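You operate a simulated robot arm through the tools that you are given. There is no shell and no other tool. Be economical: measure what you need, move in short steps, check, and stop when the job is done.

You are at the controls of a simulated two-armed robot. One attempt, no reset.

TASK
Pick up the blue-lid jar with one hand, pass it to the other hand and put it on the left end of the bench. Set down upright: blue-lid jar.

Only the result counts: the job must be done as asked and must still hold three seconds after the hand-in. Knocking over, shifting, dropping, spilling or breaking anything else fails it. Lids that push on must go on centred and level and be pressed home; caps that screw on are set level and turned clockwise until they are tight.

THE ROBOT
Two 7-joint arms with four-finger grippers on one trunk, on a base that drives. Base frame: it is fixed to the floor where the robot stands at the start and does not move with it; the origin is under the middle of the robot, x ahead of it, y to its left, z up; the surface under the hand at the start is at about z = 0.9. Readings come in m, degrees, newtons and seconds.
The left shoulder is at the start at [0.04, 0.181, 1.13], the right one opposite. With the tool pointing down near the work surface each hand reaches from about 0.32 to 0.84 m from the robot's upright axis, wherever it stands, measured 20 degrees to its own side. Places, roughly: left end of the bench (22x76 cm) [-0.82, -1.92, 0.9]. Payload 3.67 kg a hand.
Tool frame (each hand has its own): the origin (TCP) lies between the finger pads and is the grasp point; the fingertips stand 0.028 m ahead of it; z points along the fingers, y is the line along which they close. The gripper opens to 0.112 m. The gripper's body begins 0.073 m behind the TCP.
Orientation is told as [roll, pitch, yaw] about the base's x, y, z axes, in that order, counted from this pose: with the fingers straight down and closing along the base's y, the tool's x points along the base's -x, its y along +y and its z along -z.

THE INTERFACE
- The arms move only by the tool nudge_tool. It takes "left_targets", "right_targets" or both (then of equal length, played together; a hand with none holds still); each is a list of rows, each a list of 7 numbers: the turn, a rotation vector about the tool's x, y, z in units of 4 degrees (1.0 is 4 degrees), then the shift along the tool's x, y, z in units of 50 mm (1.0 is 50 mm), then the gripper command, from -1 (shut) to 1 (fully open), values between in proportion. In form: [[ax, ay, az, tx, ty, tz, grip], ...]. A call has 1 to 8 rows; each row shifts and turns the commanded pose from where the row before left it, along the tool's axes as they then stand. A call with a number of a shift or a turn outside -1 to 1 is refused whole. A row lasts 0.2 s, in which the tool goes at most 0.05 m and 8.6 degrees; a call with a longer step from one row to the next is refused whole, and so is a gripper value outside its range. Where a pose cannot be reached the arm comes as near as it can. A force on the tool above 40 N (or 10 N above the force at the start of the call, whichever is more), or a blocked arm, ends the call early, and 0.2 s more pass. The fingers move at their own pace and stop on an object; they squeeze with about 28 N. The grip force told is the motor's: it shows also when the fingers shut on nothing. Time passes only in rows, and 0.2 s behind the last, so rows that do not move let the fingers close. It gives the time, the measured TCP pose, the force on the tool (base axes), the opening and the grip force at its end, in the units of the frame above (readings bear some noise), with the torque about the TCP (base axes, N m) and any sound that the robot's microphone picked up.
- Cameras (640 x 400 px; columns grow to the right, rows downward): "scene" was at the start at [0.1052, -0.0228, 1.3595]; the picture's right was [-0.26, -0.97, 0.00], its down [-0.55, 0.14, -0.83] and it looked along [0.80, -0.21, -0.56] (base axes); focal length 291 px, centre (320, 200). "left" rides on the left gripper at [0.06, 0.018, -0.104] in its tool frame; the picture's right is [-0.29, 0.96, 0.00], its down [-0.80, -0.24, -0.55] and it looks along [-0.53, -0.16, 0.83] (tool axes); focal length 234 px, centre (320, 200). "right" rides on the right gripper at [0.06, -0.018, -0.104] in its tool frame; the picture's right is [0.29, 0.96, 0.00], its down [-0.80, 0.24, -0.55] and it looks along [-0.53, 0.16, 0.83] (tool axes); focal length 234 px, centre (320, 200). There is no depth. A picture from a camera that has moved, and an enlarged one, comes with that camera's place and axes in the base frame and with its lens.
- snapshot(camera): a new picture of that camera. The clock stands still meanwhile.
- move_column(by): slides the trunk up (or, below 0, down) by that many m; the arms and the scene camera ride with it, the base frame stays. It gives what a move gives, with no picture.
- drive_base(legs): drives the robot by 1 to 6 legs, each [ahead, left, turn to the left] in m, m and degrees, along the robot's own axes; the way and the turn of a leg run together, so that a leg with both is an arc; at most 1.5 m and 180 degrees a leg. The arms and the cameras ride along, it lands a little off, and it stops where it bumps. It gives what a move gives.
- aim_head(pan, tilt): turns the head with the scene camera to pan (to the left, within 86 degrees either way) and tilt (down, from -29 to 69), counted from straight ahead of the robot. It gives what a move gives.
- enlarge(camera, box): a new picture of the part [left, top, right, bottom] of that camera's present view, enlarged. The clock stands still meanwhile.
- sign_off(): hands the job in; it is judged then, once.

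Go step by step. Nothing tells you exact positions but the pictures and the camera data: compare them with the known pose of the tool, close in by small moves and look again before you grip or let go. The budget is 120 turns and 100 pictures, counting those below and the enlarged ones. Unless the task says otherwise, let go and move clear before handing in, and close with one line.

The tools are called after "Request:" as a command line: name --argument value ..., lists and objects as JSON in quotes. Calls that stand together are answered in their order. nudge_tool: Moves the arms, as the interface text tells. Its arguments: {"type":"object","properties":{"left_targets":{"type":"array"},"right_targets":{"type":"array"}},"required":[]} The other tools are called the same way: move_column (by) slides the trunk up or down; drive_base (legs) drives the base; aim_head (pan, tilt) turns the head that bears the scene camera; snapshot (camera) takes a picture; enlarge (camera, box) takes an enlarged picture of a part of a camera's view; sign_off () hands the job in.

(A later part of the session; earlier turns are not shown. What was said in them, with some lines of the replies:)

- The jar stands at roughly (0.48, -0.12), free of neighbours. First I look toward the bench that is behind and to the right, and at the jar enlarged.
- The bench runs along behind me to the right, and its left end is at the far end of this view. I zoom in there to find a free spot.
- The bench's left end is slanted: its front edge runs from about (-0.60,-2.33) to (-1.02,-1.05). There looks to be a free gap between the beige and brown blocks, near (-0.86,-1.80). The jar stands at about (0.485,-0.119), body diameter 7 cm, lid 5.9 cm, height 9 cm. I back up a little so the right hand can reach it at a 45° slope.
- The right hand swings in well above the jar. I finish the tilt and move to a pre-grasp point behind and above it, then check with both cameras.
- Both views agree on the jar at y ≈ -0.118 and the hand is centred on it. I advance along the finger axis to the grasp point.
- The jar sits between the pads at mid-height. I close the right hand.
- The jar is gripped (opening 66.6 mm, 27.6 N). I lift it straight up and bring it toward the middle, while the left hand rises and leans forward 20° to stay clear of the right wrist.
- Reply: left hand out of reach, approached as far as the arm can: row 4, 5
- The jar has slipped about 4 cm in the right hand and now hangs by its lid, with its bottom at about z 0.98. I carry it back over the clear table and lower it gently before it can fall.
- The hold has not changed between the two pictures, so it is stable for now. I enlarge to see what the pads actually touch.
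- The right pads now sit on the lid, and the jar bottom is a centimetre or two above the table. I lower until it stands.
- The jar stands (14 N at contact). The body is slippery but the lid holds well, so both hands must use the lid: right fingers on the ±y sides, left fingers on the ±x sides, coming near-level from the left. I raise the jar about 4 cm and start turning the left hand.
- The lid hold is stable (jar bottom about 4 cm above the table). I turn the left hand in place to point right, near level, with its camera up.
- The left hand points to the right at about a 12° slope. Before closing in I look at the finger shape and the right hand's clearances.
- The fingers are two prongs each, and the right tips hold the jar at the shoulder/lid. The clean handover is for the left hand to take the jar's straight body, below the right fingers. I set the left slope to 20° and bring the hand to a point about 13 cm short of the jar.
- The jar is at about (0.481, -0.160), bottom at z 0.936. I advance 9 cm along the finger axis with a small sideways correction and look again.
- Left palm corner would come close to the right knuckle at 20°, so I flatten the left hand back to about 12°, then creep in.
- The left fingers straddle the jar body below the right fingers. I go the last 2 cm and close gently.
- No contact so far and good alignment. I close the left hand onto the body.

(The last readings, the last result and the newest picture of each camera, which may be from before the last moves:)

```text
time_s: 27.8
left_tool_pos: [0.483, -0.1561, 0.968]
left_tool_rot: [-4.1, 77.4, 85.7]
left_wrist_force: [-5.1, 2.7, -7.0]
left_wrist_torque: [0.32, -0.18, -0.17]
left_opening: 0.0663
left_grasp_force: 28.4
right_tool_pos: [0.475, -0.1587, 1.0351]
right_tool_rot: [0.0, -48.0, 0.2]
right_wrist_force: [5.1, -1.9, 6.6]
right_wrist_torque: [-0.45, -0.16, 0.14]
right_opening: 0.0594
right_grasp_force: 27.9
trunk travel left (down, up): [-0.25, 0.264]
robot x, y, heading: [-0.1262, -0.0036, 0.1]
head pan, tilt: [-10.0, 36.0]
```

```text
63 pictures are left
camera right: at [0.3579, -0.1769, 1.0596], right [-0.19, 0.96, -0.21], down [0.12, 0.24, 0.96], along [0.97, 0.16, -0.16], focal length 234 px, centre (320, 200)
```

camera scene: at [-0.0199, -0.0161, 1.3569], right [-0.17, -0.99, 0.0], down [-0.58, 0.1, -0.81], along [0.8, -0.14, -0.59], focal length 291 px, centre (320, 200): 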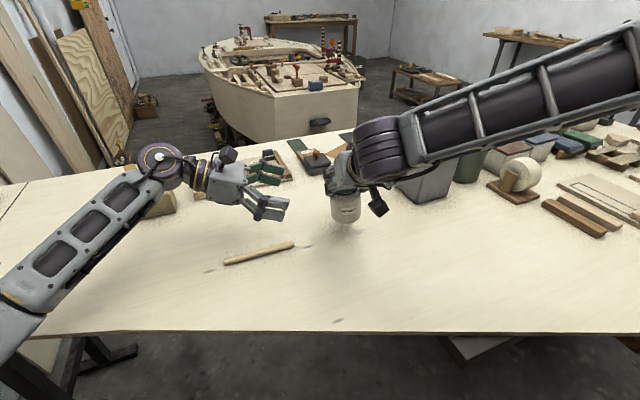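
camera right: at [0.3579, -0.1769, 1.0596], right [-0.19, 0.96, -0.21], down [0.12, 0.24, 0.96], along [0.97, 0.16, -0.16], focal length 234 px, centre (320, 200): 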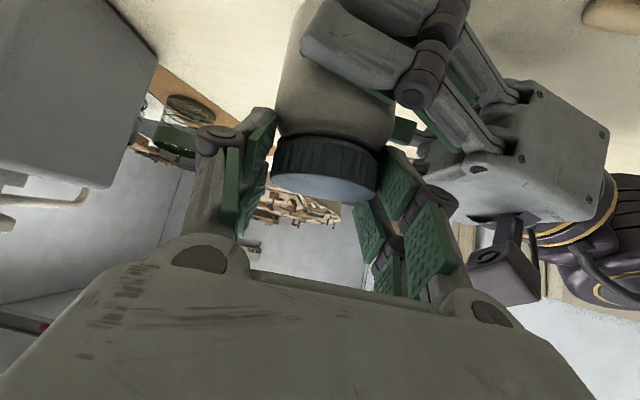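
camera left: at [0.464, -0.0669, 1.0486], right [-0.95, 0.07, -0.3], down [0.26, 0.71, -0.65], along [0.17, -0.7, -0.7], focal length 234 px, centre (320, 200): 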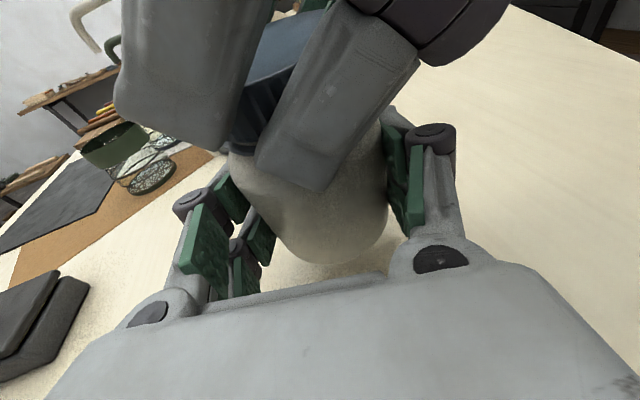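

The left hand holds the body at 66 mm with 28 N. Now I open the right hand only slightly, so that its finger doesn't swing into the left palm.

Request:
nudge_tool --right_targets '[[0, 0, 0, 0, 0, 0, 0.1], [0, 0, 0, 0, 0, 0, 0.25], [0, 0, 0, 0, 0, 0, 0.25]]'

Request:
snapshot --camera "left"

Request:
snapshot --camera "right"

```text
time_s: 28.6
left_tool_pos: [0.4826, -0.1559, 0.969]
left_tool_rot: [-4.2, 77.5, 85.5]
left_wrist_force: [-0.3, -0.3, -1.2]
left_wrist_torque: [0.01, -0.03, 0.02]
left_opening: 0.0662
left_grasp_force: 28.1
right_tool_pos: [0.4749, -0.159, 1.0333]
right_tool_rot: [0.0, -47.9, 0.1]
right_wrist_force: [0.0, 0.6, -0.6]
right_wrist_torque: [-0.01, -0.01, 0.0]
right_opening: 0.0699
right_grasp_force: 0.1
trunk travel left (down, up): [-0.25, 0.264]
robot x, y, heading: [-0.1263, 0.0028, 0.1]
head pan, tilt: [-10.0, 36.0]
```

```text
62 pictures are left
camera left: at [0.464, -0.0669, 1.0494], right [-0.95, 0.07, -0.3], down [0.26, 0.71, -0.65], along [0.17, -0.7, -0.7], focal length 234 px, centre (320, 200)
```

left: 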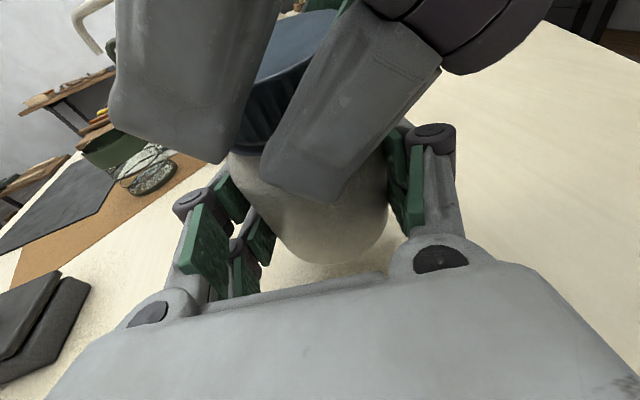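

```text
61 pictures are left
camera right: at [0.3576, -0.1769, 1.059], right [-0.19, 0.96, -0.21], down [0.12, 0.24, 0.96], along [0.97, 0.16, -0.16], focal length 234 px, centre (320, 200)
```

right: 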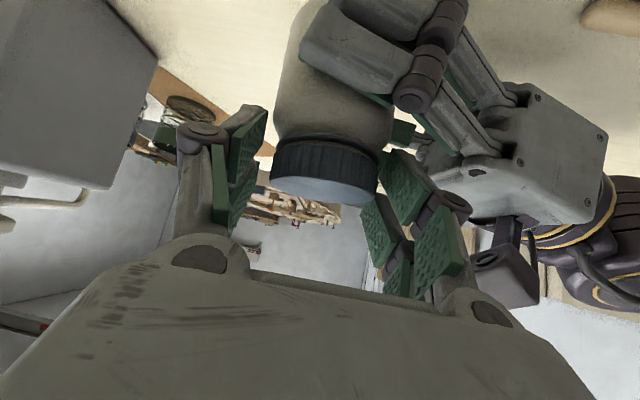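

The jar stays put in the left hand. I withdraw the right hand back and up along its own axis.

Request:
nudge_tool --right_targets '[[0, 0, 0, 0, 0, -0.3, 0.25], [0, 0, 0, 0, 0, -0.4, 0.25], [0, 0, 0, 0, 0, -0.5, 0.25], [0, 0, 0, 0, 0, -0.6, 0.25], [0, 0, 0, 0, 0, -0.7, 0.25], [0, 0, 0, 0, -0.5, -0.7, 0.25], [0, 0, 0, 0, -0.8, 0, 0.25]]'

Request:
snapshot --camera "left"

Request:
snapshot --camera "scene"

```text
time_s: 30.2
left_tool_pos: [0.4847, -0.158, 0.9677]
left_tool_rot: [-4.2, 77.4, 85.7]
left_wrist_force: [-0.1, 0.6, -1.2]
left_wrist_torque: [0.01, 0.04, -0.02]
left_opening: 0.0661
left_grasp_force: 28.1
right_tool_pos: [0.3541, -0.2284, 1.1401]
right_tool_rot: [0.2, -47.9, 0.0]
right_wrist_force: [0.4, 0.4, 0.5]
right_wrist_torque: [0.02, 0.03, -0.01]
right_opening: 0.07
right_grasp_force: 0.1
trunk travel left (down, up): [-0.25, 0.264]
robot x, y, heading: [-0.1291, -0.002, 0.3]
head pan, tilt: [-10.0, 36.0]
```

```text
60 pictures are left
camera left: at [0.4644, -0.0687, 1.0489], right [-0.95, 0.07, -0.3], down [0.26, 0.71, -0.65], along [0.17, -0.7, -0.7], focal length 234 px, centre (320, 200)
```

left: 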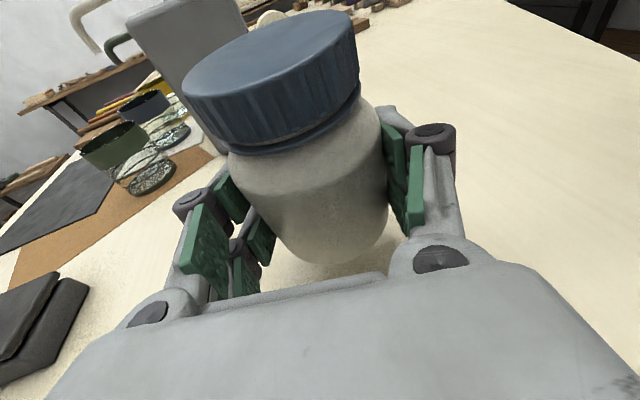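

```text
59 pictures are left
camera scene: at [-0.0202, -0.0176, 1.3569], right [-0.17, -0.98, 0.0], down [-0.58, 0.1, -0.81], along [0.8, -0.14, -0.59], focal length 291 px, centre (320, 200)
```

scene: 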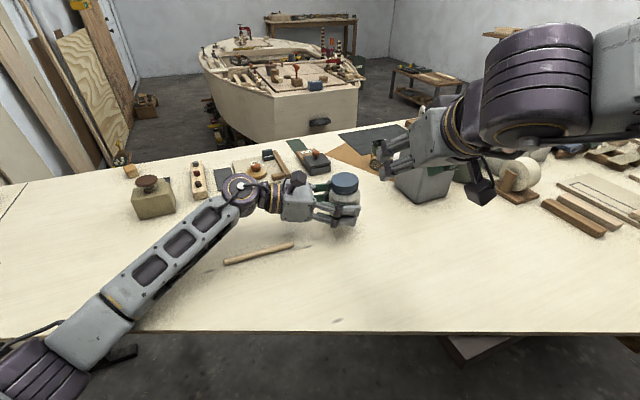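

The left hand alone now has the jar, upright. I lift slowly and check for slipping.

Request:
nudge_tool --left_targets '[[0, 0, 0, 0.08, 0, -0.017, -1], [0, 0, 0, 0.16, 0, -0.035, -1], [0, 0, 0, 0.16, 0, -0.035, -1], [0, 0, 0, 0.16, 0, -0.035, -1], [0, 0, 0, 0.16, 0, -0.035, -1], [0, 0, 0, 0.16, 0, -0.035, -1], [0, 0, 0, 0.08, 0, -0.017, -1]]' --right_targets '[[0, 1, 0, 0, -0.5, 0, 0.25], [0, 1, 0, 0, -0.5, 0, 0.25], [0, 1, 0, 0, -0.5, 0, 0.25], [0, 1, 0, 0, -0.5, 0, 0.25], [0, 1, 0, 0, 0, 0, 0.25], [0, 1, 0, 0, 0, 0, 0.25], [0, 1, 0, 0, 0, 0, 0.25]]'

Request:
snapshot --camera "left"

```text
time_s: 31.8
left_tool_pos: [0.4816, -0.1555, 1.019]
left_tool_rot: [-4.1, 77.5, 85.6]
left_wrist_force: [-0.6, 0.5, -1.3]
left_wrist_torque: [0.01, -0.02, -0.04]
left_opening: 0.0663
left_grasp_force: 27.8
right_tool_pos: [0.356, -0.3238, 1.1422]
right_tool_rot: [0.0, -19.9, 0.2]
right_wrist_force: [-0.1, -0.6, 0.6]
right_wrist_torque: [0.04, 0.0, 0.02]
right_opening: 0.0702
right_grasp_force: 0.1
trunk travel left (down, up): [-0.25, 0.264]
robot x, y, heading: [-0.124, 0.0005, -0.2]
head pan, tilt: [-10.0, 36.0]
```

```text
58 pictures are left
camera left: at [0.4636, -0.067, 1.0989], right [-0.95, 0.07, -0.3], down [0.26, 0.71, -0.65], along [0.17, -0.7, -0.7], focal length 234 px, centre (320, 200)
```

left: 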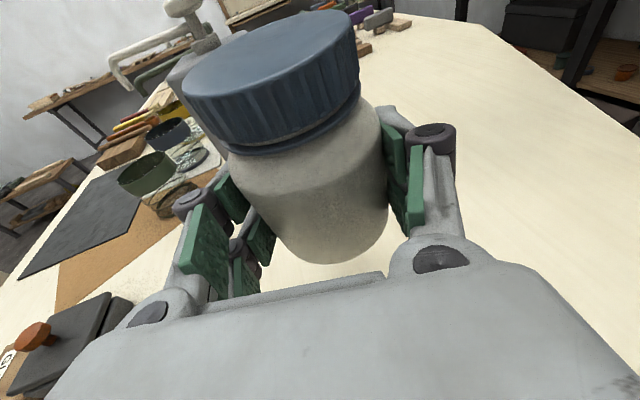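

No slip at all. I raise further and bring the jar left, gently ramped.

Request:
nudge_tool --left_targets '[[0, 0, 0, 0.06, 0, -0.2, -1], [0, 0, 0, 0.11, 0, -0.4, -1], [0, 0, 0, 0.14, 0, -0.5, -1], [0, 0, 0, 0.14, 0, -0.6, -1], [0, 0, 0, 0.14, 0, -0.6, -1], [0, 0, 0, 0.14, 0, -0.6, -1], [0, 0, 0, 0.11, 0, -0.4, -1], [0, 0, 0, 0.06, 0, -0.2, -1]]' --right_targets '[[0, 1, 0, 0, 0, 0, 0.25], [0, 1, 0, 0, 0, 0, 0.25], [0, 1, 0, 0, 0, 0, 0.25], [0, 1, 0, 0, 0, 0, 0.25], [0, 1, 0, 0, 0, 0, 0.25], [0, 0, 0, 0, 0, 0, 0.25], [0, 0, 0, 0, 0, 0, 0.25], [0, 0, 0, 0, 0, 0, 0.25]]'

Request:
nudge_tool --left_targets '[[0.5, 0, -0.11, 0, 0, 0, -1], [0.96, 0, -0.21, 0, 0, 0, -1], [0.96, 0, -0.21, 0, 0, 0, -1], [0.96, 0, -0.21, 0, 0, 0, -1], [0.96, 0, -0.21, 0, 0, 0, -1], [0.96, 0, -0.21, 0, 0, 0, -1], [0.96, 0, -0.21, 0, 0, 0, -1], [0.5, 0, -0.11, 0, 0, 0, -1]]'

Request:
snapshot --camera "scene"

Request:
snapshot --camera "left"

```text
time_s: 33.6
left_tool_pos: [0.4824, 0.0051, 1.1003]
left_tool_rot: [-4.3, 77.5, 85.4]
left_wrist_force: [0.5, 0.2, -1.2]
left_wrist_torque: [-0.05, -0.01, -0.01]
left_opening: 0.0661
left_grasp_force: 28.2
right_tool_pos: [0.3544, -0.3247, 1.1415]
right_tool_rot: [0.0, 0.0, 0.1]
right_wrist_force: [0.1, -0.1, -0.5]
right_wrist_torque: [0.01, 0.0, 0.01]
right_opening: 0.0703
right_grasp_force: 0.1
trunk travel left (down, up): [-0.25, 0.264]
robot x, y, heading: [-0.1274, -0.0018, 0.1]
head pan, tilt: [-10.0, 36.0]
```

```text
time_s: 35.4
left_tool_pos: [0.4824, 0.0063, 1.0984]
left_tool_rot: [-4.0, 78.0, 113.5]
left_wrist_force: [0.2, -0.4, -0.8]
left_wrist_torque: [0.05, 0.03, 0.01]
left_opening: 0.0665
left_grasp_force: 28.3
right_tool_pos: [0.3555, -0.3229, 1.1425]
right_tool_rot: [0.1, 0.0, 0.1]
right_wrist_force: [-0.1, -0.1, -0.1]
right_wrist_torque: [0.01, -0.03, -0.01]
right_opening: 0.0701
right_grasp_force: 0.1
trunk travel left (down, up): [-0.25, 0.264]
robot x, y, heading: [-0.126, 0.0003, 0.1]
head pan, tilt: [-10.0, 36.0]
```

```text
57 pictures are left
camera scene: at [-0.0208, -0.0152, 1.357], right [-0.17, -0.98, 0.0], down [-0.58, 0.1, -0.81], along [0.8, -0.14, -0.59], focal length 291 px, centre (320, 200)
```

scene: 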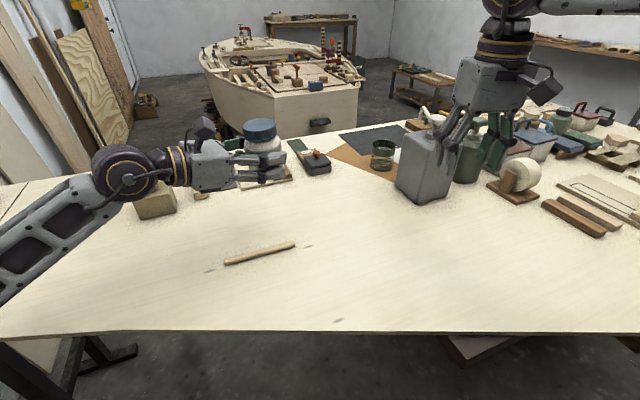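

```text
56 pictures are left
camera left: at [0.4244, 0.0763, 1.1793], right [-0.87, -0.38, -0.3], down [-0.1, 0.74, -0.66], along [0.47, -0.55, -0.69], focal length 234 px, centre (320, 200)
```

left: 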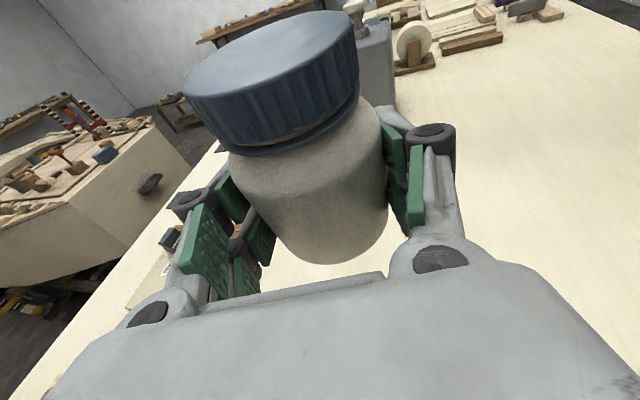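

Request:
nudge_tool --left_targets '[[0.5, 0, -0.11, 0, 0, 0, -1], [0.96, 0, -0.21, 0, 0, 0, -1], [0.96, 0, -0.21, 0, 0, 0, -1], [0.96, 0, -0.21, 0, 0, 0, -1], [0.96, 0, -0.21, 0, 0, 0, -1], [0.96, 0, -0.21, 0, 0, 0, -1], [0.96, 0, -0.21, 0, 0, 0, -1], [0.96, 0, -0.21, 0, 0, 0, -1]]'

Request:
nudge_tool --left_targets '[[0.96, 0, -0.21, 0, 0, 0, -1], [0.96, 0, -0.21, 0, 0, 0, -1], [0.96, 0, -0.21, 0, 0, 0, -1], [0.96, 0, -0.21, 0, 0, 0, -1], [0.96, 0, -0.21, 0, 0, 0, -1], [0.96, 0, -0.21, 0, 0, 0, -1], [0.96, 0, -0.21, 0, 0, 0, -1], [0.5, 0, -0.11, 0, 0, 0, -1]]'

Request:
snapshot --camera "scene"

```text
time_s: 37.2
left_tool_pos: [0.4828, 0.0076, 1.0993]
left_tool_rot: [-3.0, 78.3, 143.9]
left_wrist_force: [-0.5, 0.3, -1.9]
left_wrist_torque: [0.01, -0.02, -0.02]
left_opening: 0.0661
left_grasp_force: 28.0
right_tool_pos: [0.3555, -0.3235, 1.1422]
right_tool_rot: [0.0, -0.1, 0.1]
right_wrist_force: [-0.4, 0.5, 0.1]
right_wrist_torque: [0.0, -0.03, -0.02]
right_opening: 0.0699
right_grasp_force: 0.2
trunk travel left (down, up): [-0.25, 0.264]
robot x, y, heading: [-0.1235, 0.0008, 0.2]
head pan, tilt: [-10.0, 36.0]
```

```text
time_s: 39.0
left_tool_pos: [0.4813, 0.0044, 1.099]
left_tool_rot: [-2.6, 78.4, 150.2]
left_wrist_force: [-0.1, -0.3, -2.0]
left_wrist_torque: [-0.02, 0.02, 0.03]
left_opening: 0.0661
left_grasp_force: 28.2
left hand out of reach, approached as far as the arm can: row 2, 3, 4, 5, 6, 7
right_tool_pos: [0.3556, -0.3235, 1.142]
right_tool_rot: [0.0, 0.0, 0.1]
right_wrist_force: [-0.4, 0.5, 0.5]
right_wrist_torque: [-0.02, 0.01, -0.01]
right_opening: 0.0703
right_grasp_force: 0.0
trunk travel left (down, up): [-0.25, 0.264]
robot x, y, heading: [-0.1272, -0.0022, 0.1]
head pan, tilt: [-10.0, 36.0]
```

```text
55 pictures are left
camera scene: at [-0.021, -0.015, 1.3571], right [-0.17, -0.98, 0.0], down [-0.58, 0.1, -0.81], along [0.8, -0.14, -0.59], focal length 291 px, centre (320, 200)
```

scene: 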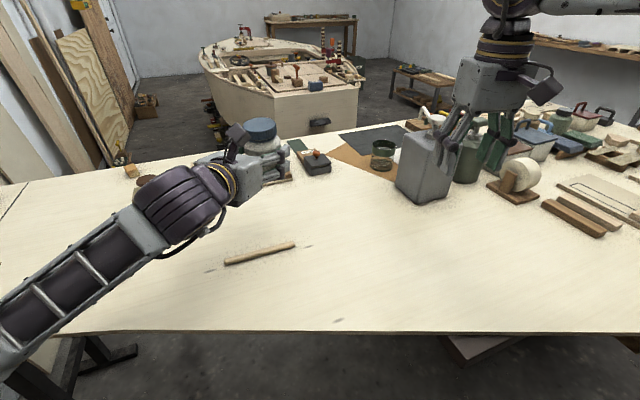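

The left hand points about 25° right of forward, which is enough. I raise the trunk for clearance and back off from the table before turning.

Request:
move_column --by 0.2

Request:
drive_base --legs '[[-0.15, 0, 0]]'

Request:
snapshot --camera "left"

```text
time_s: 41.2
left_tool_pos: [0.4832, 0.0055, 1.3]
left_tool_rot: [-2.7, 78.4, 150.2]
left_wrist_force: [0.0, -0.7, -1.5]
left_wrist_torque: [-0.02, 0.01, 0.01]
left_opening: 0.0663
left_grasp_force: 28.4
right_tool_pos: [0.3559, -0.3246, 1.3419]
right_tool_rot: [0.0, 0.0, 0.1]
right_wrist_force: [-0.3, -0.1, -0.1]
right_wrist_torque: [0.01, -0.03, 0.0]
right_opening: 0.0698
right_grasp_force: 0.2
trunk travel left (down, up): [-0.45, 0.064]
robot x, y, heading: [-0.1292, 0.0, 0.1]
head pan, tilt: [-10.0, 36.0]
```

```text
time_s: 42.6
left_tool_pos: [0.3352, 0.0049, 1.2973]
left_tool_rot: [-2.4, 78.2, 150.5]
left_wrist_force: [0.2, -0.2, -1.1]
left_wrist_torque: [-0.01, 0.0, -0.02]
left_opening: 0.0664
left_grasp_force: 28.7
right_tool_pos: [0.2083, -0.3244, 1.3417]
right_tool_rot: [0.1, 0.4, 0.1]
right_wrist_force: [-0.1, 0.0, 0.0]
right_wrist_torque: [0.0, 0.02, 0.04]
right_opening: 0.0701
right_grasp_force: 0.0
trunk travel left (down, up): [-0.45, 0.064]
robot x, y, heading: [-0.2775, -0.0013, -0.2]
head pan, tilt: [-10.0, 36.0]
```

```text
54 pictures are left
camera left: at [0.2469, 0.0296, 1.3776], right [-0.49, -0.82, -0.29], down [-0.51, 0.54, -0.67], along [0.7, -0.18, -0.69], focal length 234 px, centre (320, 200)
```

left: 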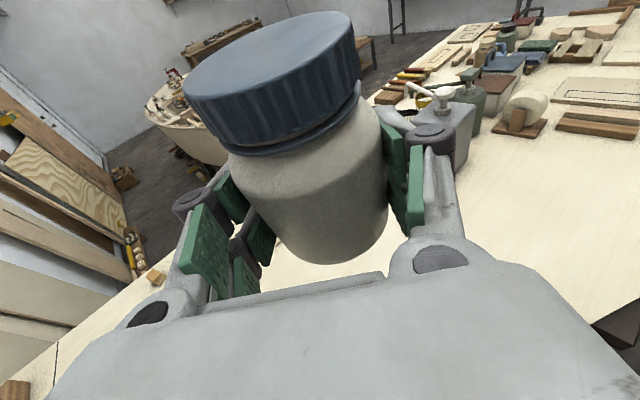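

The jar stays steady. I turn right in place, in two steps.

Request:
drive_base --legs '[[0, 0, -45], [0, 0, -45]]'

Request:
snapshot --camera "left"

Request:
aim_head --pan -25 --tilt 30

Request:
snapshot --camera "scene"

```text
time_s: 47.5
left_tool_pos: [-0.274, -0.6094, 1.2984]
left_tool_rot: [-2.7, 78.4, 59.9]
left_wrist_force: [0.5, 0.7, -1.8]
left_wrist_torque: [0.0, -0.04, 0.02]
left_opening: 0.0662
left_grasp_force: 27.8
right_tool_pos: [-0.6029, -0.4801, 1.3417]
right_tool_rot: [0.0, 0.1, -90.2]
right_wrist_force: [-1.0, 0.0, 0.2]
right_wrist_torque: [0.02, -0.01, -0.02]
right_opening: 0.0699
right_grasp_force: 0.1
trunk travel left (down, up): [-0.45, 0.064]
robot x, y, heading: [-0.2765, 0.0007, -90.2]
head pan, tilt: [-10.0, 36.0]
```

```text
53 pictures are left
camera left: at [-0.2494, -0.5217, 1.3788], right [-0.82, 0.49, -0.29], down [0.54, 0.51, -0.67], along [-0.18, -0.71, -0.69], focal length 234 px, centre (320, 200)
```

left: 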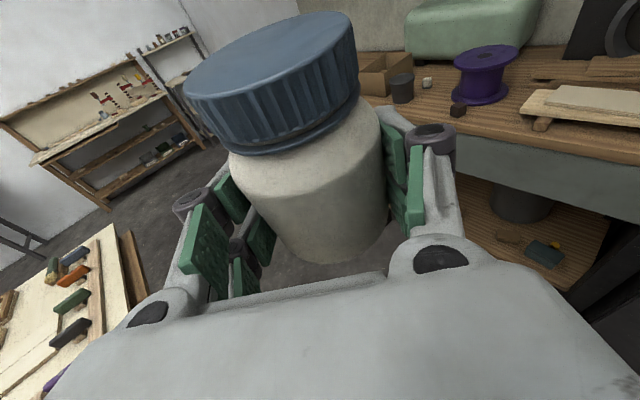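

```text
time_s: 48.3
left_tool_pos: [-0.2745, -0.6094, 1.2986]
left_tool_rot: [-2.7, 78.4, 59.9]
left_wrist_force: [0.8, 0.1, -2.0]
left_wrist_torque: [-0.04, 0.03, 0.0]
left_opening: 0.0659
left_grasp_force: 28.0
right_tool_pos: [-0.6034, -0.4809, 1.3429]
right_tool_rot: [0.0, 0.1, -90.2]
right_wrist_force: [0.5, 0.1, -0.6]
right_wrist_torque: [-0.05, -0.01, 0.06]
right_opening: 0.07
right_grasp_force: 0.1
trunk travel left (down, up): [-0.45, 0.064]
robot x, y, heading: [-0.2787, -0.0, -90.0]
head pan, tilt: [-25.0, 30.0]
```

```text
52 pictures are left
camera scene: at [-0.316, -0.1026, 1.5664], right [-0.9, 0.43, 0.0], down [0.21, 0.45, -0.87], along [-0.37, -0.78, -0.5], focal length 291 px, centre (320, 200)
```

scene: 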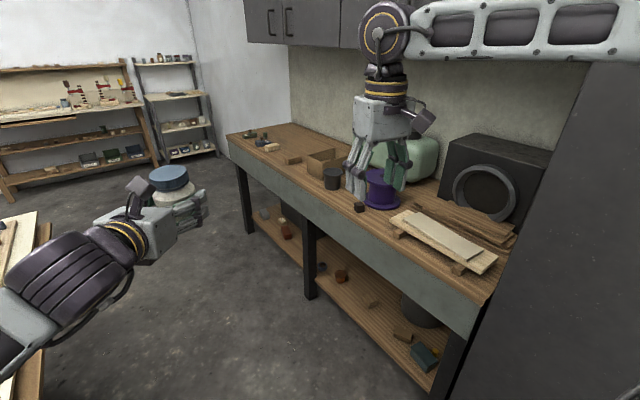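

The way along the aisle is clear. Beige block is at about (-0.82,-1.92), brown at about (-0.87,-1.65). I tuck the right hand up and back, then drive along the aisle.

Request:
nudge_tool --right_targets '[[0, 0, 0, 0.4, 0, -0.4, 0.25], [0, 0, 0, 0.4, 0, -0.4, 0.25], [0, 0, 0, 0.4, 0, -0.4, 0.25], [0, 0, 0, 0.4, 0, -0.4, 0.25]]'

Request:
drive_base --legs '[[1.2, 0, 0]]'

Request:
drive_base --legs '[[0, 0, -50]]'

Request:
aim_head --pan 10 --tilt 32

Request:
snapshot --camera "scene"

Request:
snapshot --camera "left"

```text
time_s: 49.3
left_tool_pos: [-0.2737, -0.6081, 1.299]
left_tool_rot: [-2.9, 78.4, 59.7]
left_wrist_force: [0.2, 0.0, -1.5]
left_wrist_torque: [0.06, -0.01, 0.01]
left_opening: 0.0664
left_grasp_force: 27.9
right_tool_pos: [-0.6019, -0.3971, 1.4223]
right_tool_rot: [0.0, 0.0, -90.2]
right_wrist_force: [-0.2, 0.4, 0.5]
right_wrist_torque: [-0.01, -0.02, 0.0]
right_opening: 0.0701
right_grasp_force: 0.1
trunk travel left (down, up): [-0.45, 0.064]
robot x, y, heading: [-0.2778, -0.0044, -90.2]
head pan, tilt: [-25.0, 30.0]
```

```text
time_s: 55.6
left_tool_pos: [-0.2566, -1.8207, 1.2989]
left_tool_rot: [-2.8, 78.4, 60.9]
left_wrist_force: [0.8, 0.4, -1.9]
left_wrist_torque: [0.0, 0.02, -0.03]
left_opening: 0.0661
left_grasp_force: 28.2
right_tool_pos: [-0.5878, -1.6165, 1.4212]
right_tool_rot: [0.0, 0.0, -89.1]
right_wrist_force: [-1.0, 1.1, -0.2]
right_wrist_torque: [-0.02, 0.01, -0.01]
right_opening: 0.0702
right_grasp_force: 0.0
trunk travel left (down, up): [-0.45, 0.064]
robot x, y, heading: [-0.2715, -1.2098, -89.3]
head pan, tilt: [-25.0, 30.0]
```

```text
time_s: 58.4
left_tool_pos: [-0.7236, -1.6197, 1.2994]
left_tool_rot: [-2.7, 78.4, 11.6]
left_wrist_force: [0.8, 0.3, -0.9]
left_wrist_torque: [0.04, 0.0, 0.01]
left_opening: 0.0663
left_grasp_force: 27.9
right_tool_pos: [-0.785, -1.235, 1.4217]
right_tool_rot: [0.0, 0.2, -138.5]
right_wrist_force: [0.5, 0.9, 0.5]
right_wrist_torque: [-0.01, -0.01, -0.02]
right_opening: 0.0702
right_grasp_force: 0.1
trunk travel left (down, up): [-0.45, 0.064]
robot x, y, heading: [-0.268, -1.2123, -138.5]
head pan, tilt: [-25.0, 30.0]
```

```text
time_s: 59.4
left_tool_pos: [-0.7232, -1.6199, 1.2981]
left_tool_rot: [-2.6, 78.4, 11.6]
left_wrist_force: [0.3, -0.1, -2.1]
left_wrist_torque: [-0.02, -0.01, 0.02]
left_opening: 0.0661
left_grasp_force: 27.6
right_tool_pos: [-0.7852, -1.2338, 1.4212]
right_tool_rot: [0.0, 0.1, -138.6]
right_wrist_force: [0.6, 0.2, -0.4]
right_wrist_torque: [0.04, -0.01, 0.02]
right_opening: 0.0701
right_grasp_force: 0.0
trunk travel left (down, up): [-0.45, 0.064]
robot x, y, heading: [-0.2689, -1.2125, -138.6]
head pan, tilt: [10.0, 32.0]
```

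```text
51 pictures are left
camera scene: at [-0.3421, -1.2951, 1.5633], right [-0.78, 0.62, 0.0], down [0.33, 0.41, -0.85], along [-0.53, -0.66, -0.53], focal length 291 px, centre (320, 200)
```

scene: 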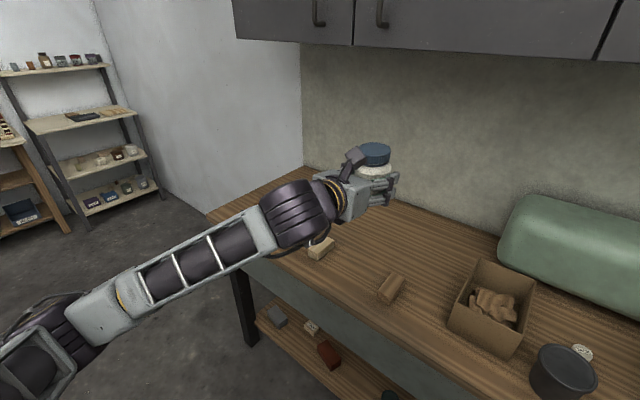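

```text
50 pictures are left
camera left: at [-0.6414, -1.5788, 1.3788], right [-0.18, 0.94, -0.29], down [0.74, -0.07, -0.67], along [-0.65, -0.34, -0.69], focal length 234 px, centre (320, 200)
```

left: 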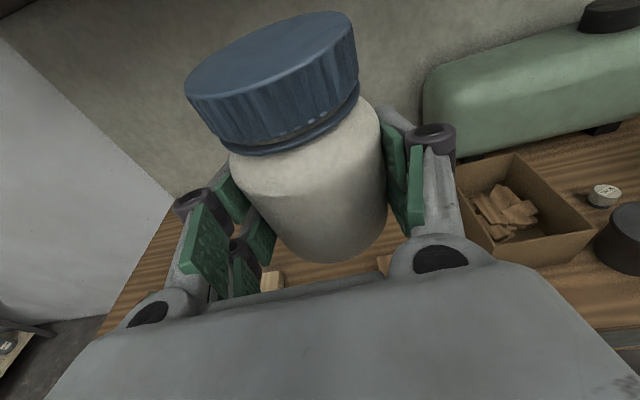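

The free gap is between the beige block (-0.81,-1.88) and the brown one (-0.87,-1.62), with the bench edge at x ≈ -0.71 there. I aim for about (-0.80,-1.755), so the hand stays outside the blocks. Driving to bring the jar above that point.

Request:
drive_base --legs '[[0.141, 0.053, 0]]'

Request:
move_column --by -0.2

Request:
snapshot --camera "scene"

Request:
snapshot --camera "left"

```text
time_s: 60.8
left_tool_pos: [-0.7927, -1.7475, 1.3002]
left_tool_rot: [-3.1, 78.5, 11.1]
left_wrist_force: [-0.1, -0.2, -0.1]
left_wrist_torque: [0.0, -0.03, 0.03]
left_opening: 0.066
left_grasp_force: 28.5
right_tool_pos: [-0.8533, -1.3631, 1.4219]
right_tool_rot: [0.0, -0.1, -138.5]
right_wrist_force: [-0.3, 1.5, 0.6]
right_wrist_torque: [-0.01, 0.02, 0.0]
right_opening: 0.0701
right_grasp_force: 0.2
trunk travel left (down, up): [-0.45, 0.064]
robot x, y, heading: [-0.3393, -1.3434, -138.4]
head pan, tilt: [10.0, 32.0]
```

```text
time_s: 63.0
left_tool_pos: [-0.7937, -1.7494, 1.0995]
left_tool_rot: [-2.7, 78.4, 11.6]
left_wrist_force: [0.6, -0.1, -0.8]
left_wrist_torque: [-0.01, 0.0, -0.02]
left_opening: 0.0661
left_grasp_force: 28.3
right_tool_pos: [-0.8556, -1.3648, 1.2224]
right_tool_rot: [0.1, -0.1, -138.5]
right_wrist_force: [1.1, 0.1, -0.2]
right_wrist_torque: [-0.01, 0.0, 0.03]
right_opening: 0.0699
right_grasp_force: 0.0
trunk travel left (down, up): [-0.25, 0.264]
robot x, y, heading: [-0.3406, -1.3417, -138.7]
head pan, tilt: [10.0, 32.0]
```

```text
49 pictures are left
camera scene: at [-0.4119, -1.4259, 1.3633], right [-0.78, 0.62, 0.0], down [0.33, 0.41, -0.85], along [-0.53, -0.66, -0.53], focal length 291 px, centre (320, 200)
```

scene: 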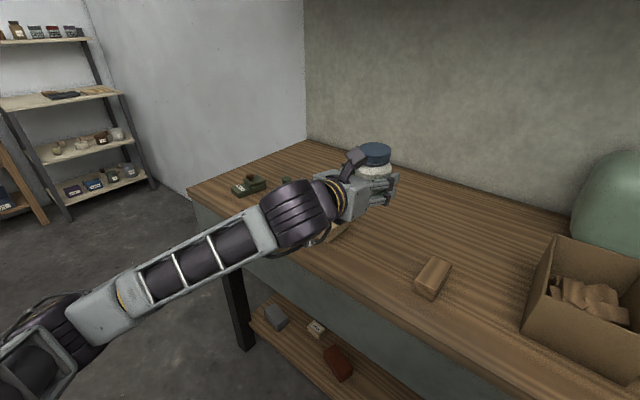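

```text
48 pictures are left
camera left: at [-0.7112, -1.7094, 1.1791], right [-0.18, 0.94, -0.29], down [0.74, -0.07, -0.67], along [-0.65, -0.34, -0.69], focal length 234 px, centre (320, 200)
```

left: 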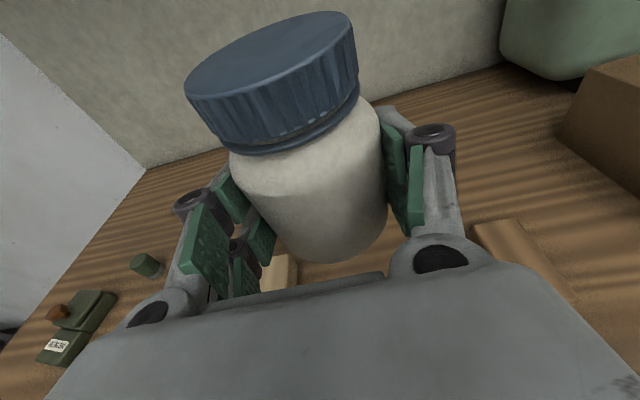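

The jar is over about (-0.80,-1.75). I raise the idle right hand to keep it off the box, shift 2 cm right to centre in the gap, and lower most of the way.

Request:
nudge_tool --right_targets '[[0, 0, 0, 0, -0.3, -0.4, 0.25], [0, 0, 0, 0, -0.3, -0.4, 0.25], [0, 0, 0, 0, -0.3, -0.4, 0.25], [0, 0, 0, 0, 0, -0.4, 0.25]]'

Request:
drive_base --legs '[[-0.009, -0.016, 0]]'

Request:
move_column --by -0.12

Request:
snapshot --camera "scene"

Request:
snapshot --camera "left"

```text
time_s: 64.0
left_tool_pos: [-0.7929, -1.7503, 1.0988]
left_tool_rot: [-2.5, 78.5, 11.8]
left_wrist_force: [-0.1, 1.0, -0.3]
left_wrist_torque: [-0.04, 0.02, 0.01]
left_opening: 0.066
left_grasp_force: 27.7
right_tool_pos: [-0.8839, -1.3304, 1.3018]
right_tool_rot: [0.0, 0.1, -138.5]
right_wrist_force: [0.8, -0.9, 0.7]
right_wrist_torque: [0.04, 0.05, 0.01]
right_opening: 0.0699
right_grasp_force: 0.0
trunk travel left (down, up): [-0.25, 0.264]
robot x, y, heading: [-0.3399, -1.3405, -138.5]
head pan, tilt: [10.0, 32.0]
```

```text
time_s: 64.8
left_tool_pos: [-0.7961, -1.7354, 1.0969]
left_tool_rot: [-2.2, 78.4, 12.2]
left_wrist_force: [-0.4, -1.7, -1.6]
left_wrist_torque: [0.04, 0.0, -0.02]
left_opening: 0.066
left_grasp_force: 28.4
right_tool_pos: [-0.8879, -1.3155, 1.3028]
right_tool_rot: [-0.1, 0.0, -138.5]
right_wrist_force: [0.6, -0.5, 0.9]
right_wrist_torque: [0.06, 0.0, 0.02]
right_opening: 0.0699
right_grasp_force: 0.0
trunk travel left (down, up): [-0.25, 0.264]
robot x, y, heading: [-0.3415, -1.3251, -138.5]
head pan, tilt: [10.0, 32.0]
```

```text
time_s: 66.3
left_tool_pos: [-0.7963, -1.7328, 0.9791]
left_tool_rot: [-2.7, 78.4, 11.6]
left_wrist_force: [0.5, 1.5, -1.3]
left_wrist_torque: [-0.02, -0.06, 0.0]
left_opening: 0.0663
left_grasp_force: 27.8
right_tool_pos: [-0.8891, -1.3132, 1.1829]
right_tool_rot: [-0.1, 0.0, -138.6]
right_wrist_force: [-0.2, 0.5, -0.3]
right_wrist_torque: [0.02, -0.04, -0.01]
right_opening: 0.0702
right_grasp_force: 0.1
trunk travel left (down, up): [-0.13, 0.384]
robot x, y, heading: [-0.3451, -1.3273, -138.5]
head pan, tilt: [10.0, 32.0]
```

```text
47 pictures are left
camera scene: at [-0.4154, -1.4087, 1.2429], right [-0.78, 0.62, 0.0], down [0.33, 0.41, -0.85], along [-0.53, -0.66, -0.53], focal length 291 px, centre (320, 200)
```

scene: 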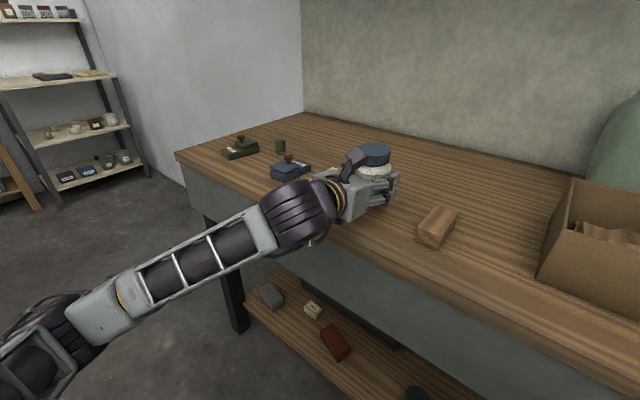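

```text
46 pictures are left
camera left: at [-0.7145, -1.6928, 1.0587], right [-0.18, 0.94, -0.29], down [0.74, -0.06, -0.67], along [-0.65, -0.34, -0.69], focal length 234 px, centre (320, 200)
```

left: 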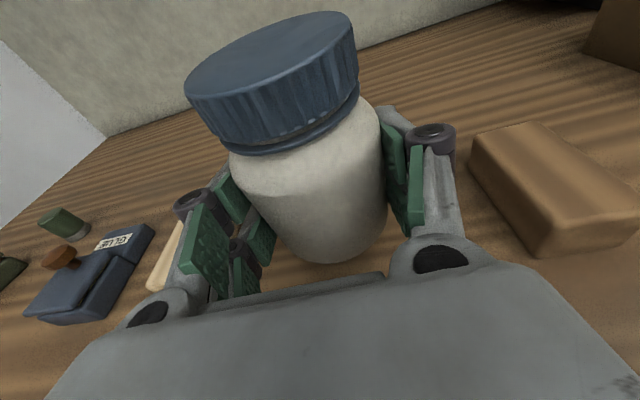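

Good clearance on both sides; the jar bottom is about 4.5 cm above the bench. I lower 3.5 cm more and look closely.

Request:
move_column --by -0.035

Request:
enlarge --camera "scene" --box '[250, 120, 470, 260]'

Request:
snapshot --camera "left"

```text
time_s: 67.0
left_tool_pos: [-0.7956, -1.7331, 0.9427]
left_tool_rot: [-2.8, 78.5, 11.6]
left_wrist_force: [-0.3, 0.5, -0.9]
left_wrist_torque: [-0.02, -0.03, 0.01]
left_opening: 0.0661
left_grasp_force: 28.1
right_tool_pos: [-0.8874, -1.3138, 1.146]
right_tool_rot: [0.0, 0.0, -138.6]
right_wrist_force: [0.3, -0.4, 0.6]
right_wrist_torque: [0.0, 0.01, 0.03]
right_opening: 0.0701
right_grasp_force: 0.0
trunk travel left (down, up): [-0.095, 0.419]
robot x, y, heading: [-0.3477, -1.325, -138.7]
head pan, tilt: [10.0, 32.0]
```

```text
2.86 times, centred on (360, 190) of scene
camera zoom: at [-0.4153, -1.4087, 1.2073], right [-0.78, 0.62, 0.0], down [0.33, 0.41, -0.85], along [-0.53, -0.66, -0.53], focal length 832 px, centre (206, 229)
```

zoom: 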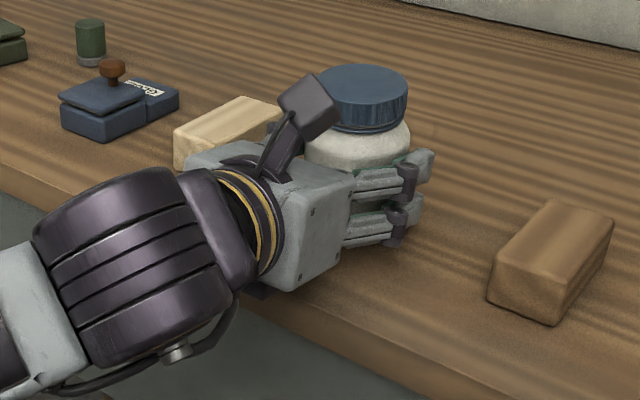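

```text
44 pictures are left
camera left: at [-0.7144, -1.6929, 1.023], right [-0.18, 0.94, -0.29], down [0.74, -0.06, -0.67], along [-0.65, -0.34, -0.69], focal length 234 px, centre (320, 200)
```

left: 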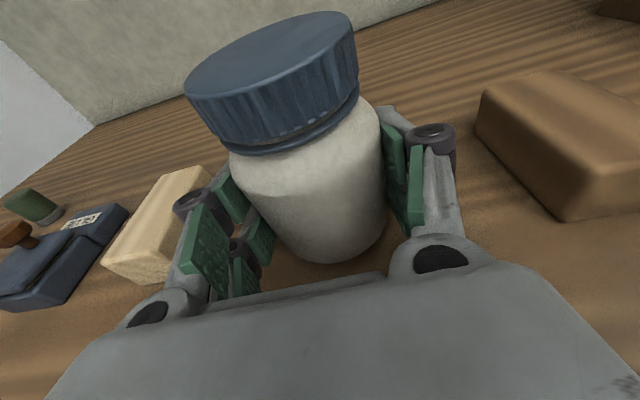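

Clear of both blocks. I lower in small steps until the wrist feels the bench.

Request:
move_column --by -0.006

Request:
move_column --by -0.002

```text
time_s: 67.6
left_tool_pos: [-0.7963, -1.7335, 0.936]
left_tool_rot: [-2.7, 78.5, 11.8]
left_wrist_force: [-0.9, 0.7, -1.4]
left_wrist_torque: [-0.01, -0.01, -0.02]
left_opening: 0.0659
left_grasp_force: 28.5
right_tool_pos: [-0.8887, -1.3128, 1.1409]
right_tool_rot: [0.1, 0.0, -138.6]
right_wrist_force: [0.4, -0.2, -0.2]
right_wrist_torque: [-0.02, 0.01, -0.01]
right_opening: 0.07
right_grasp_force: 0.0
trunk travel left (down, up): [-0.089, 0.425]
robot x, y, heading: [-0.3419, -1.3226, -138.3]
head pan, tilt: [10.0, 32.0]
```

```text
time_s: 68.1
left_tool_pos: [-0.7957, -1.7337, 0.9343]
left_tool_rot: [-2.7, 78.3, 11.8]
left_wrist_force: [-0.4, -0.2, -1.3]
left_wrist_torque: [-0.01, -0.03, -0.01]
left_opening: 0.066
left_grasp_force: 28.2
right_tool_pos: [-0.8878, -1.3137, 1.1403]
right_tool_rot: [0.0, -0.1, -138.4]
right_wrist_force: [0.2, -0.2, 0.1]
right_wrist_torque: [-0.03, -0.02, -0.01]
right_opening: 0.0698
right_grasp_force: 0.1
trunk travel left (down, up): [-0.087, 0.427]
robot x, y, heading: [-0.3453, -1.3271, -138.5]
head pan, tilt: [10.0, 32.0]
```

Request:
move_column --by -0.002

Request:
move_column --by -0.002

Request:
enlarge --camera "left" --box '[220, 130, 440, 290]'

```text
time_s: 68.6
left_tool_pos: [-0.7974, -1.734, 0.9332]
left_tool_rot: [-2.7, 78.4, 11.7]
left_wrist_force: [0.1, 1.0, -1.1]
left_wrist_torque: [-0.02, 0.02, 0.0]
left_opening: 0.0661
left_grasp_force: 28.0
right_tool_pos: [-0.8872, -1.3136, 1.1356]
right_tool_rot: [0.0, 0.0, -138.5]
right_wrist_force: [-0.5, 0.8, 0.7]
right_wrist_torque: [-0.01, 0.03, -0.04]
right_opening: 0.0699
right_grasp_force: 0.1
trunk travel left (down, up): [-0.085, 0.429]
robot x, y, heading: [-0.3434, -1.3266, -138.4]
head pan, tilt: [10.0, 32.0]
```

```text
time_s: 69.2
left_tool_pos: [-0.7964, -1.7346, 0.9314]
left_tool_rot: [-2.9, 78.6, 11.5]
left_wrist_force: [-2.3, -0.8, 6.6]
left_wrist_torque: [0.03, -0.04, -0.01]
left_opening: 0.066
left_grasp_force: 27.9
right_tool_pos: [-0.889, -1.3132, 1.135]
right_tool_rot: [0.0, 0.0, -138.5]
right_wrist_force: [-0.1, 0.8, 0.4]
right_wrist_torque: [0.04, -0.04, -0.01]
right_opening: 0.0699
right_grasp_force: 0.0
trunk travel left (down, up): [-0.083, 0.431]
robot x, y, heading: [-0.3443, -1.3245, -138.3]
head pan, tilt: [10.0, 32.0]
```

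```text
2.50 times, centred on (330, 210) of left
camera zoom: at [-0.7142, -1.6927, 1.0119], right [-0.18, 0.94, -0.29], down [0.74, -0.07, -0.67], along [-0.65, -0.34, -0.68], focal length 585 px, centre (295, 175)
```

zoom: 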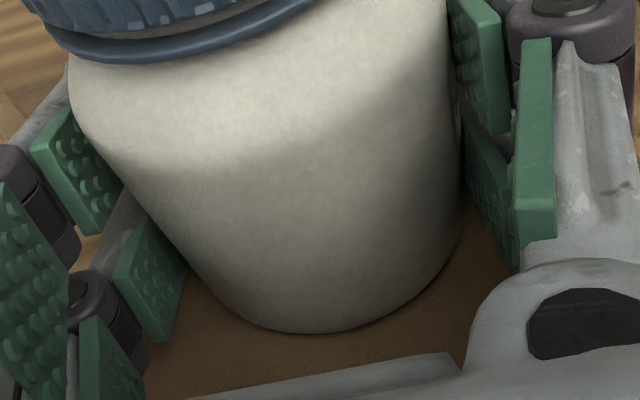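

The bench is felt at 6.6 N. I test that an empty command doesn't shift the arm, before opening.

Request:
nudge_tool --left_targets '[[0, 0, 0, 0, 0, 0, -1]]'

```text
time_s: 69.6
left_tool_pos: [-0.7961, -1.7315, 0.932]
left_tool_rot: [-2.9, 78.4, 11.5]
left_wrist_force: [-1.6, -1.3, 9.7]
left_wrist_torque: [-0.01, -0.12, -0.04]
left_opening: 0.066
left_grasp_force: 27.7
right_tool_pos: [-0.8877, -1.3131, 1.135]
right_tool_rot: [0.0, 0.0, -138.4]
right_wrist_force: [-1.2, 0.0, -0.1]
right_wrist_torque: [0.01, 0.01, 0.01]
right_opening: 0.0702
right_grasp_force: 0.1
trunk travel left (down, up): [-0.083, 0.431]
robot x, y, heading: [-0.3456, -1.3253, -138.6]
head pan, tilt: [10.0, 32.0]
```

No shift. I open slowly, staying within the gap.

Request:
nudge_tool --left_targets '[[0, 0, 0, 0, 0, 0, 0.22], [0, 0, 0, 0, 0, 0, 0.3], [0, 0, 0, 0, 0, 0, 0.4], [0, 0, 0, 0, 0, 0, 0.5], [0, 0, 0, 0, 0, 0, 0.5]]'

Request:
snapshot --camera "left"

Request:
enlarge --camera "scene" --box '[250, 120, 470, 260]'

```text
time_s: 70.8
left_tool_pos: [-0.7974, -1.7338, 0.9306]
left_tool_rot: [-2.7, 78.3, 11.6]
left_wrist_force: [0.0, 0.5, 0.4]
left_wrist_torque: [0.0, 0.01, 0.02]
left_opening: 0.0839
left_grasp_force: 0.1
right_tool_pos: [-0.8896, -1.313, 1.1359]
right_tool_rot: [0.0, 0.0, -138.5]
right_wrist_force: [0.8, -0.2, 0.7]
right_wrist_torque: [0.02, 0.02, 0.01]
right_opening: 0.07
right_grasp_force: 0.1
trunk travel left (down, up): [-0.083, 0.431]
robot x, y, heading: [-0.3413, -1.3214, -138.4]
head pan, tilt: [10.0, 32.0]
```

```text
42 pictures are left
camera left: at [-0.7146, -1.6929, 1.0107], right [-0.18, 0.94, -0.29], down [0.74, -0.06, -0.67], along [-0.65, -0.34, -0.69], focal length 234 px, centre (320, 200)
```

left: 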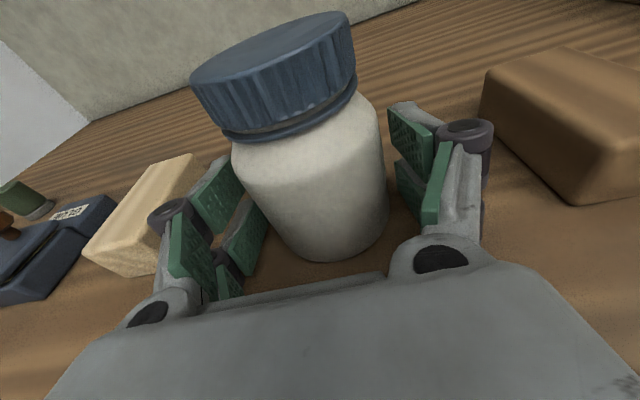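

```text
2.86 times, centred on (360, 190) of scene
camera zoom: at [-0.4155, -1.4088, 1.1951], right [-0.78, 0.62, 0.0], down [0.33, 0.41, -0.85], along [-0.53, -0.66, -0.53], focal length 832 px, centre (206, 229)
```

zoom: 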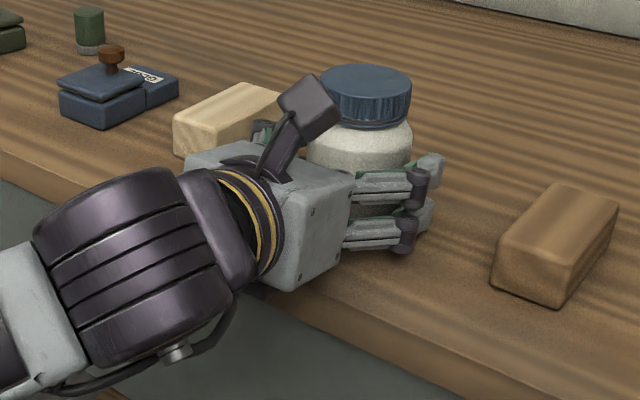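

The jar stands free with the pads clear on both sides. I back straight out along the finger direction with the base.

Request:
drive_base --legs '[[-0.045, 0.0214, 0]]'

Request:
snapshot --camera "left"

```text
time_s: 71.7
left_tool_pos: [-0.7483, -1.7187, 0.9307]
left_tool_rot: [-2.8, 78.5, 11.7]
left_wrist_force: [0.5, 0.8, 0.1]
left_wrist_torque: [0.03, -0.01, -0.02]
left_opening: 0.0841
left_grasp_force: 0.1
right_tool_pos: [-0.8393, -1.2996, 1.1352]
right_tool_rot: [-0.1, -0.1, -138.5]
right_wrist_force: [0.8, -0.8, 0.7]
right_wrist_torque: [-0.03, 0.1, -0.01]
right_opening: 0.0701
right_grasp_force: 0.1
trunk travel left (down, up): [-0.083, 0.431]
robot x, y, heading: [-0.2989, -1.3153, -138.4]
head pan, tilt: [10.0, 32.0]
```

```text
40 pictures are left
camera left: at [-0.6656, -1.6791, 1.0114], right [-0.18, 0.94, -0.29], down [0.74, -0.06, -0.67], along [-0.65, -0.34, -0.68], focal length 234 px, centre (320, 200)
```

left: 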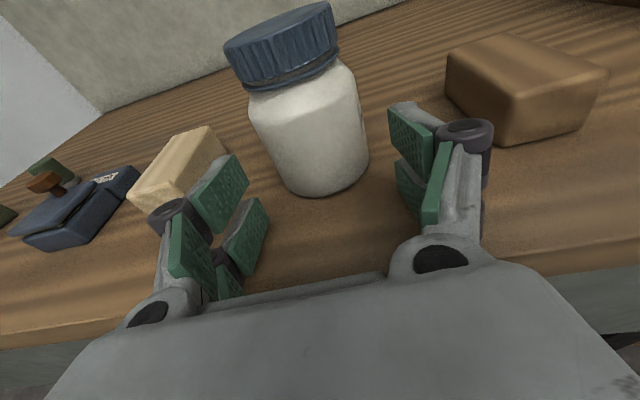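

The jar stands upright and the fingers are nearly clear. I back off the rest of the way, then raise the trunk and check the scene.

Request:
drive_base --legs '[[-0.15, 0.07, 0]]'

Request:
move_column --by 0.15

Request:
snapshot --camera "scene"

```text
time_s: 73.1
left_tool_pos: [-0.5903, -1.6739, 0.9311]
left_tool_rot: [-2.8, 78.4, 11.6]
left_wrist_force: [1.2, 0.4, 0.9]
left_wrist_torque: [0.0, -0.03, 0.0]
left_opening: 0.0841
left_grasp_force: 0.1
right_tool_pos: [-0.6815, -1.2533, 1.1347]
right_tool_rot: [-0.2, -0.1, -138.4]
right_wrist_force: [0.2, -0.2, 0.9]
right_wrist_torque: [-0.01, 0.04, 0.01]
right_opening: 0.0699
right_grasp_force: 0.1
trunk travel left (down, up): [-0.083, 0.431]
robot x, y, heading: [-0.1411, -1.2664, -138.3]
head pan, tilt: [10.0, 32.0]
```

```text
time_s: 74.9
left_tool_pos: [-0.5909, -1.6724, 1.0824]
left_tool_rot: [-2.7, 78.3, 11.7]
left_wrist_force: [-0.1, 0.0, 0.1]
left_wrist_torque: [-0.01, 0.02, 0.0]
left_opening: 0.084
left_grasp_force: 0.0
right_tool_pos: [-0.6836, -1.2541, 1.2861]
right_tool_rot: [0.0, -0.1, -138.4]
right_wrist_force: [0.0, 0.4, 0.6]
right_wrist_torque: [0.0, -0.01, 0.02]
right_opening: 0.07
right_grasp_force: 0.0
trunk travel left (down, up): [-0.233, 0.281]
robot x, y, heading: [-0.1432, -1.2631, -138.4]
head pan, tilt: [10.0, 32.0]
```

```text
39 pictures are left
camera scene: at [-0.2106, -1.3487, 1.3463], right [-0.78, 0.62, 0.0], down [0.33, 0.42, -0.85], along [-0.53, -0.66, -0.53], focal length 291 px, centre (320, 200)
```

scene: 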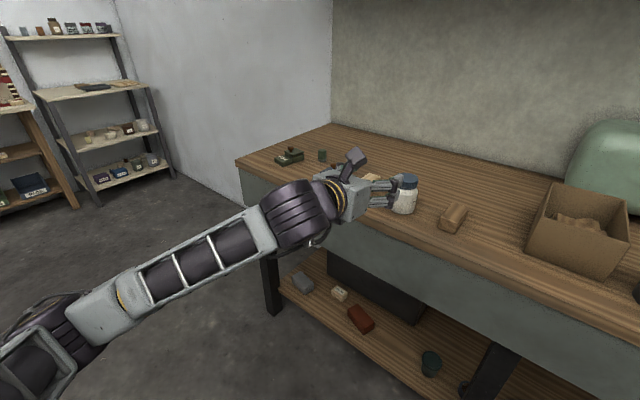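

The blue-lid jar is standing upright on the left end of the bench, about 10 cm in from the front edge. The neighbouring blocks haven't moved and both hands are clear, so I hand in.

Request:
sign_off

```text
The job is handed in.
```

The right hand picked up the blue-lid jar, passed it to the left hand, and the left hand set it upright on the left end of the bench. The jar slipped a few centimetres in the right hand on the first lift, but it did not fall.
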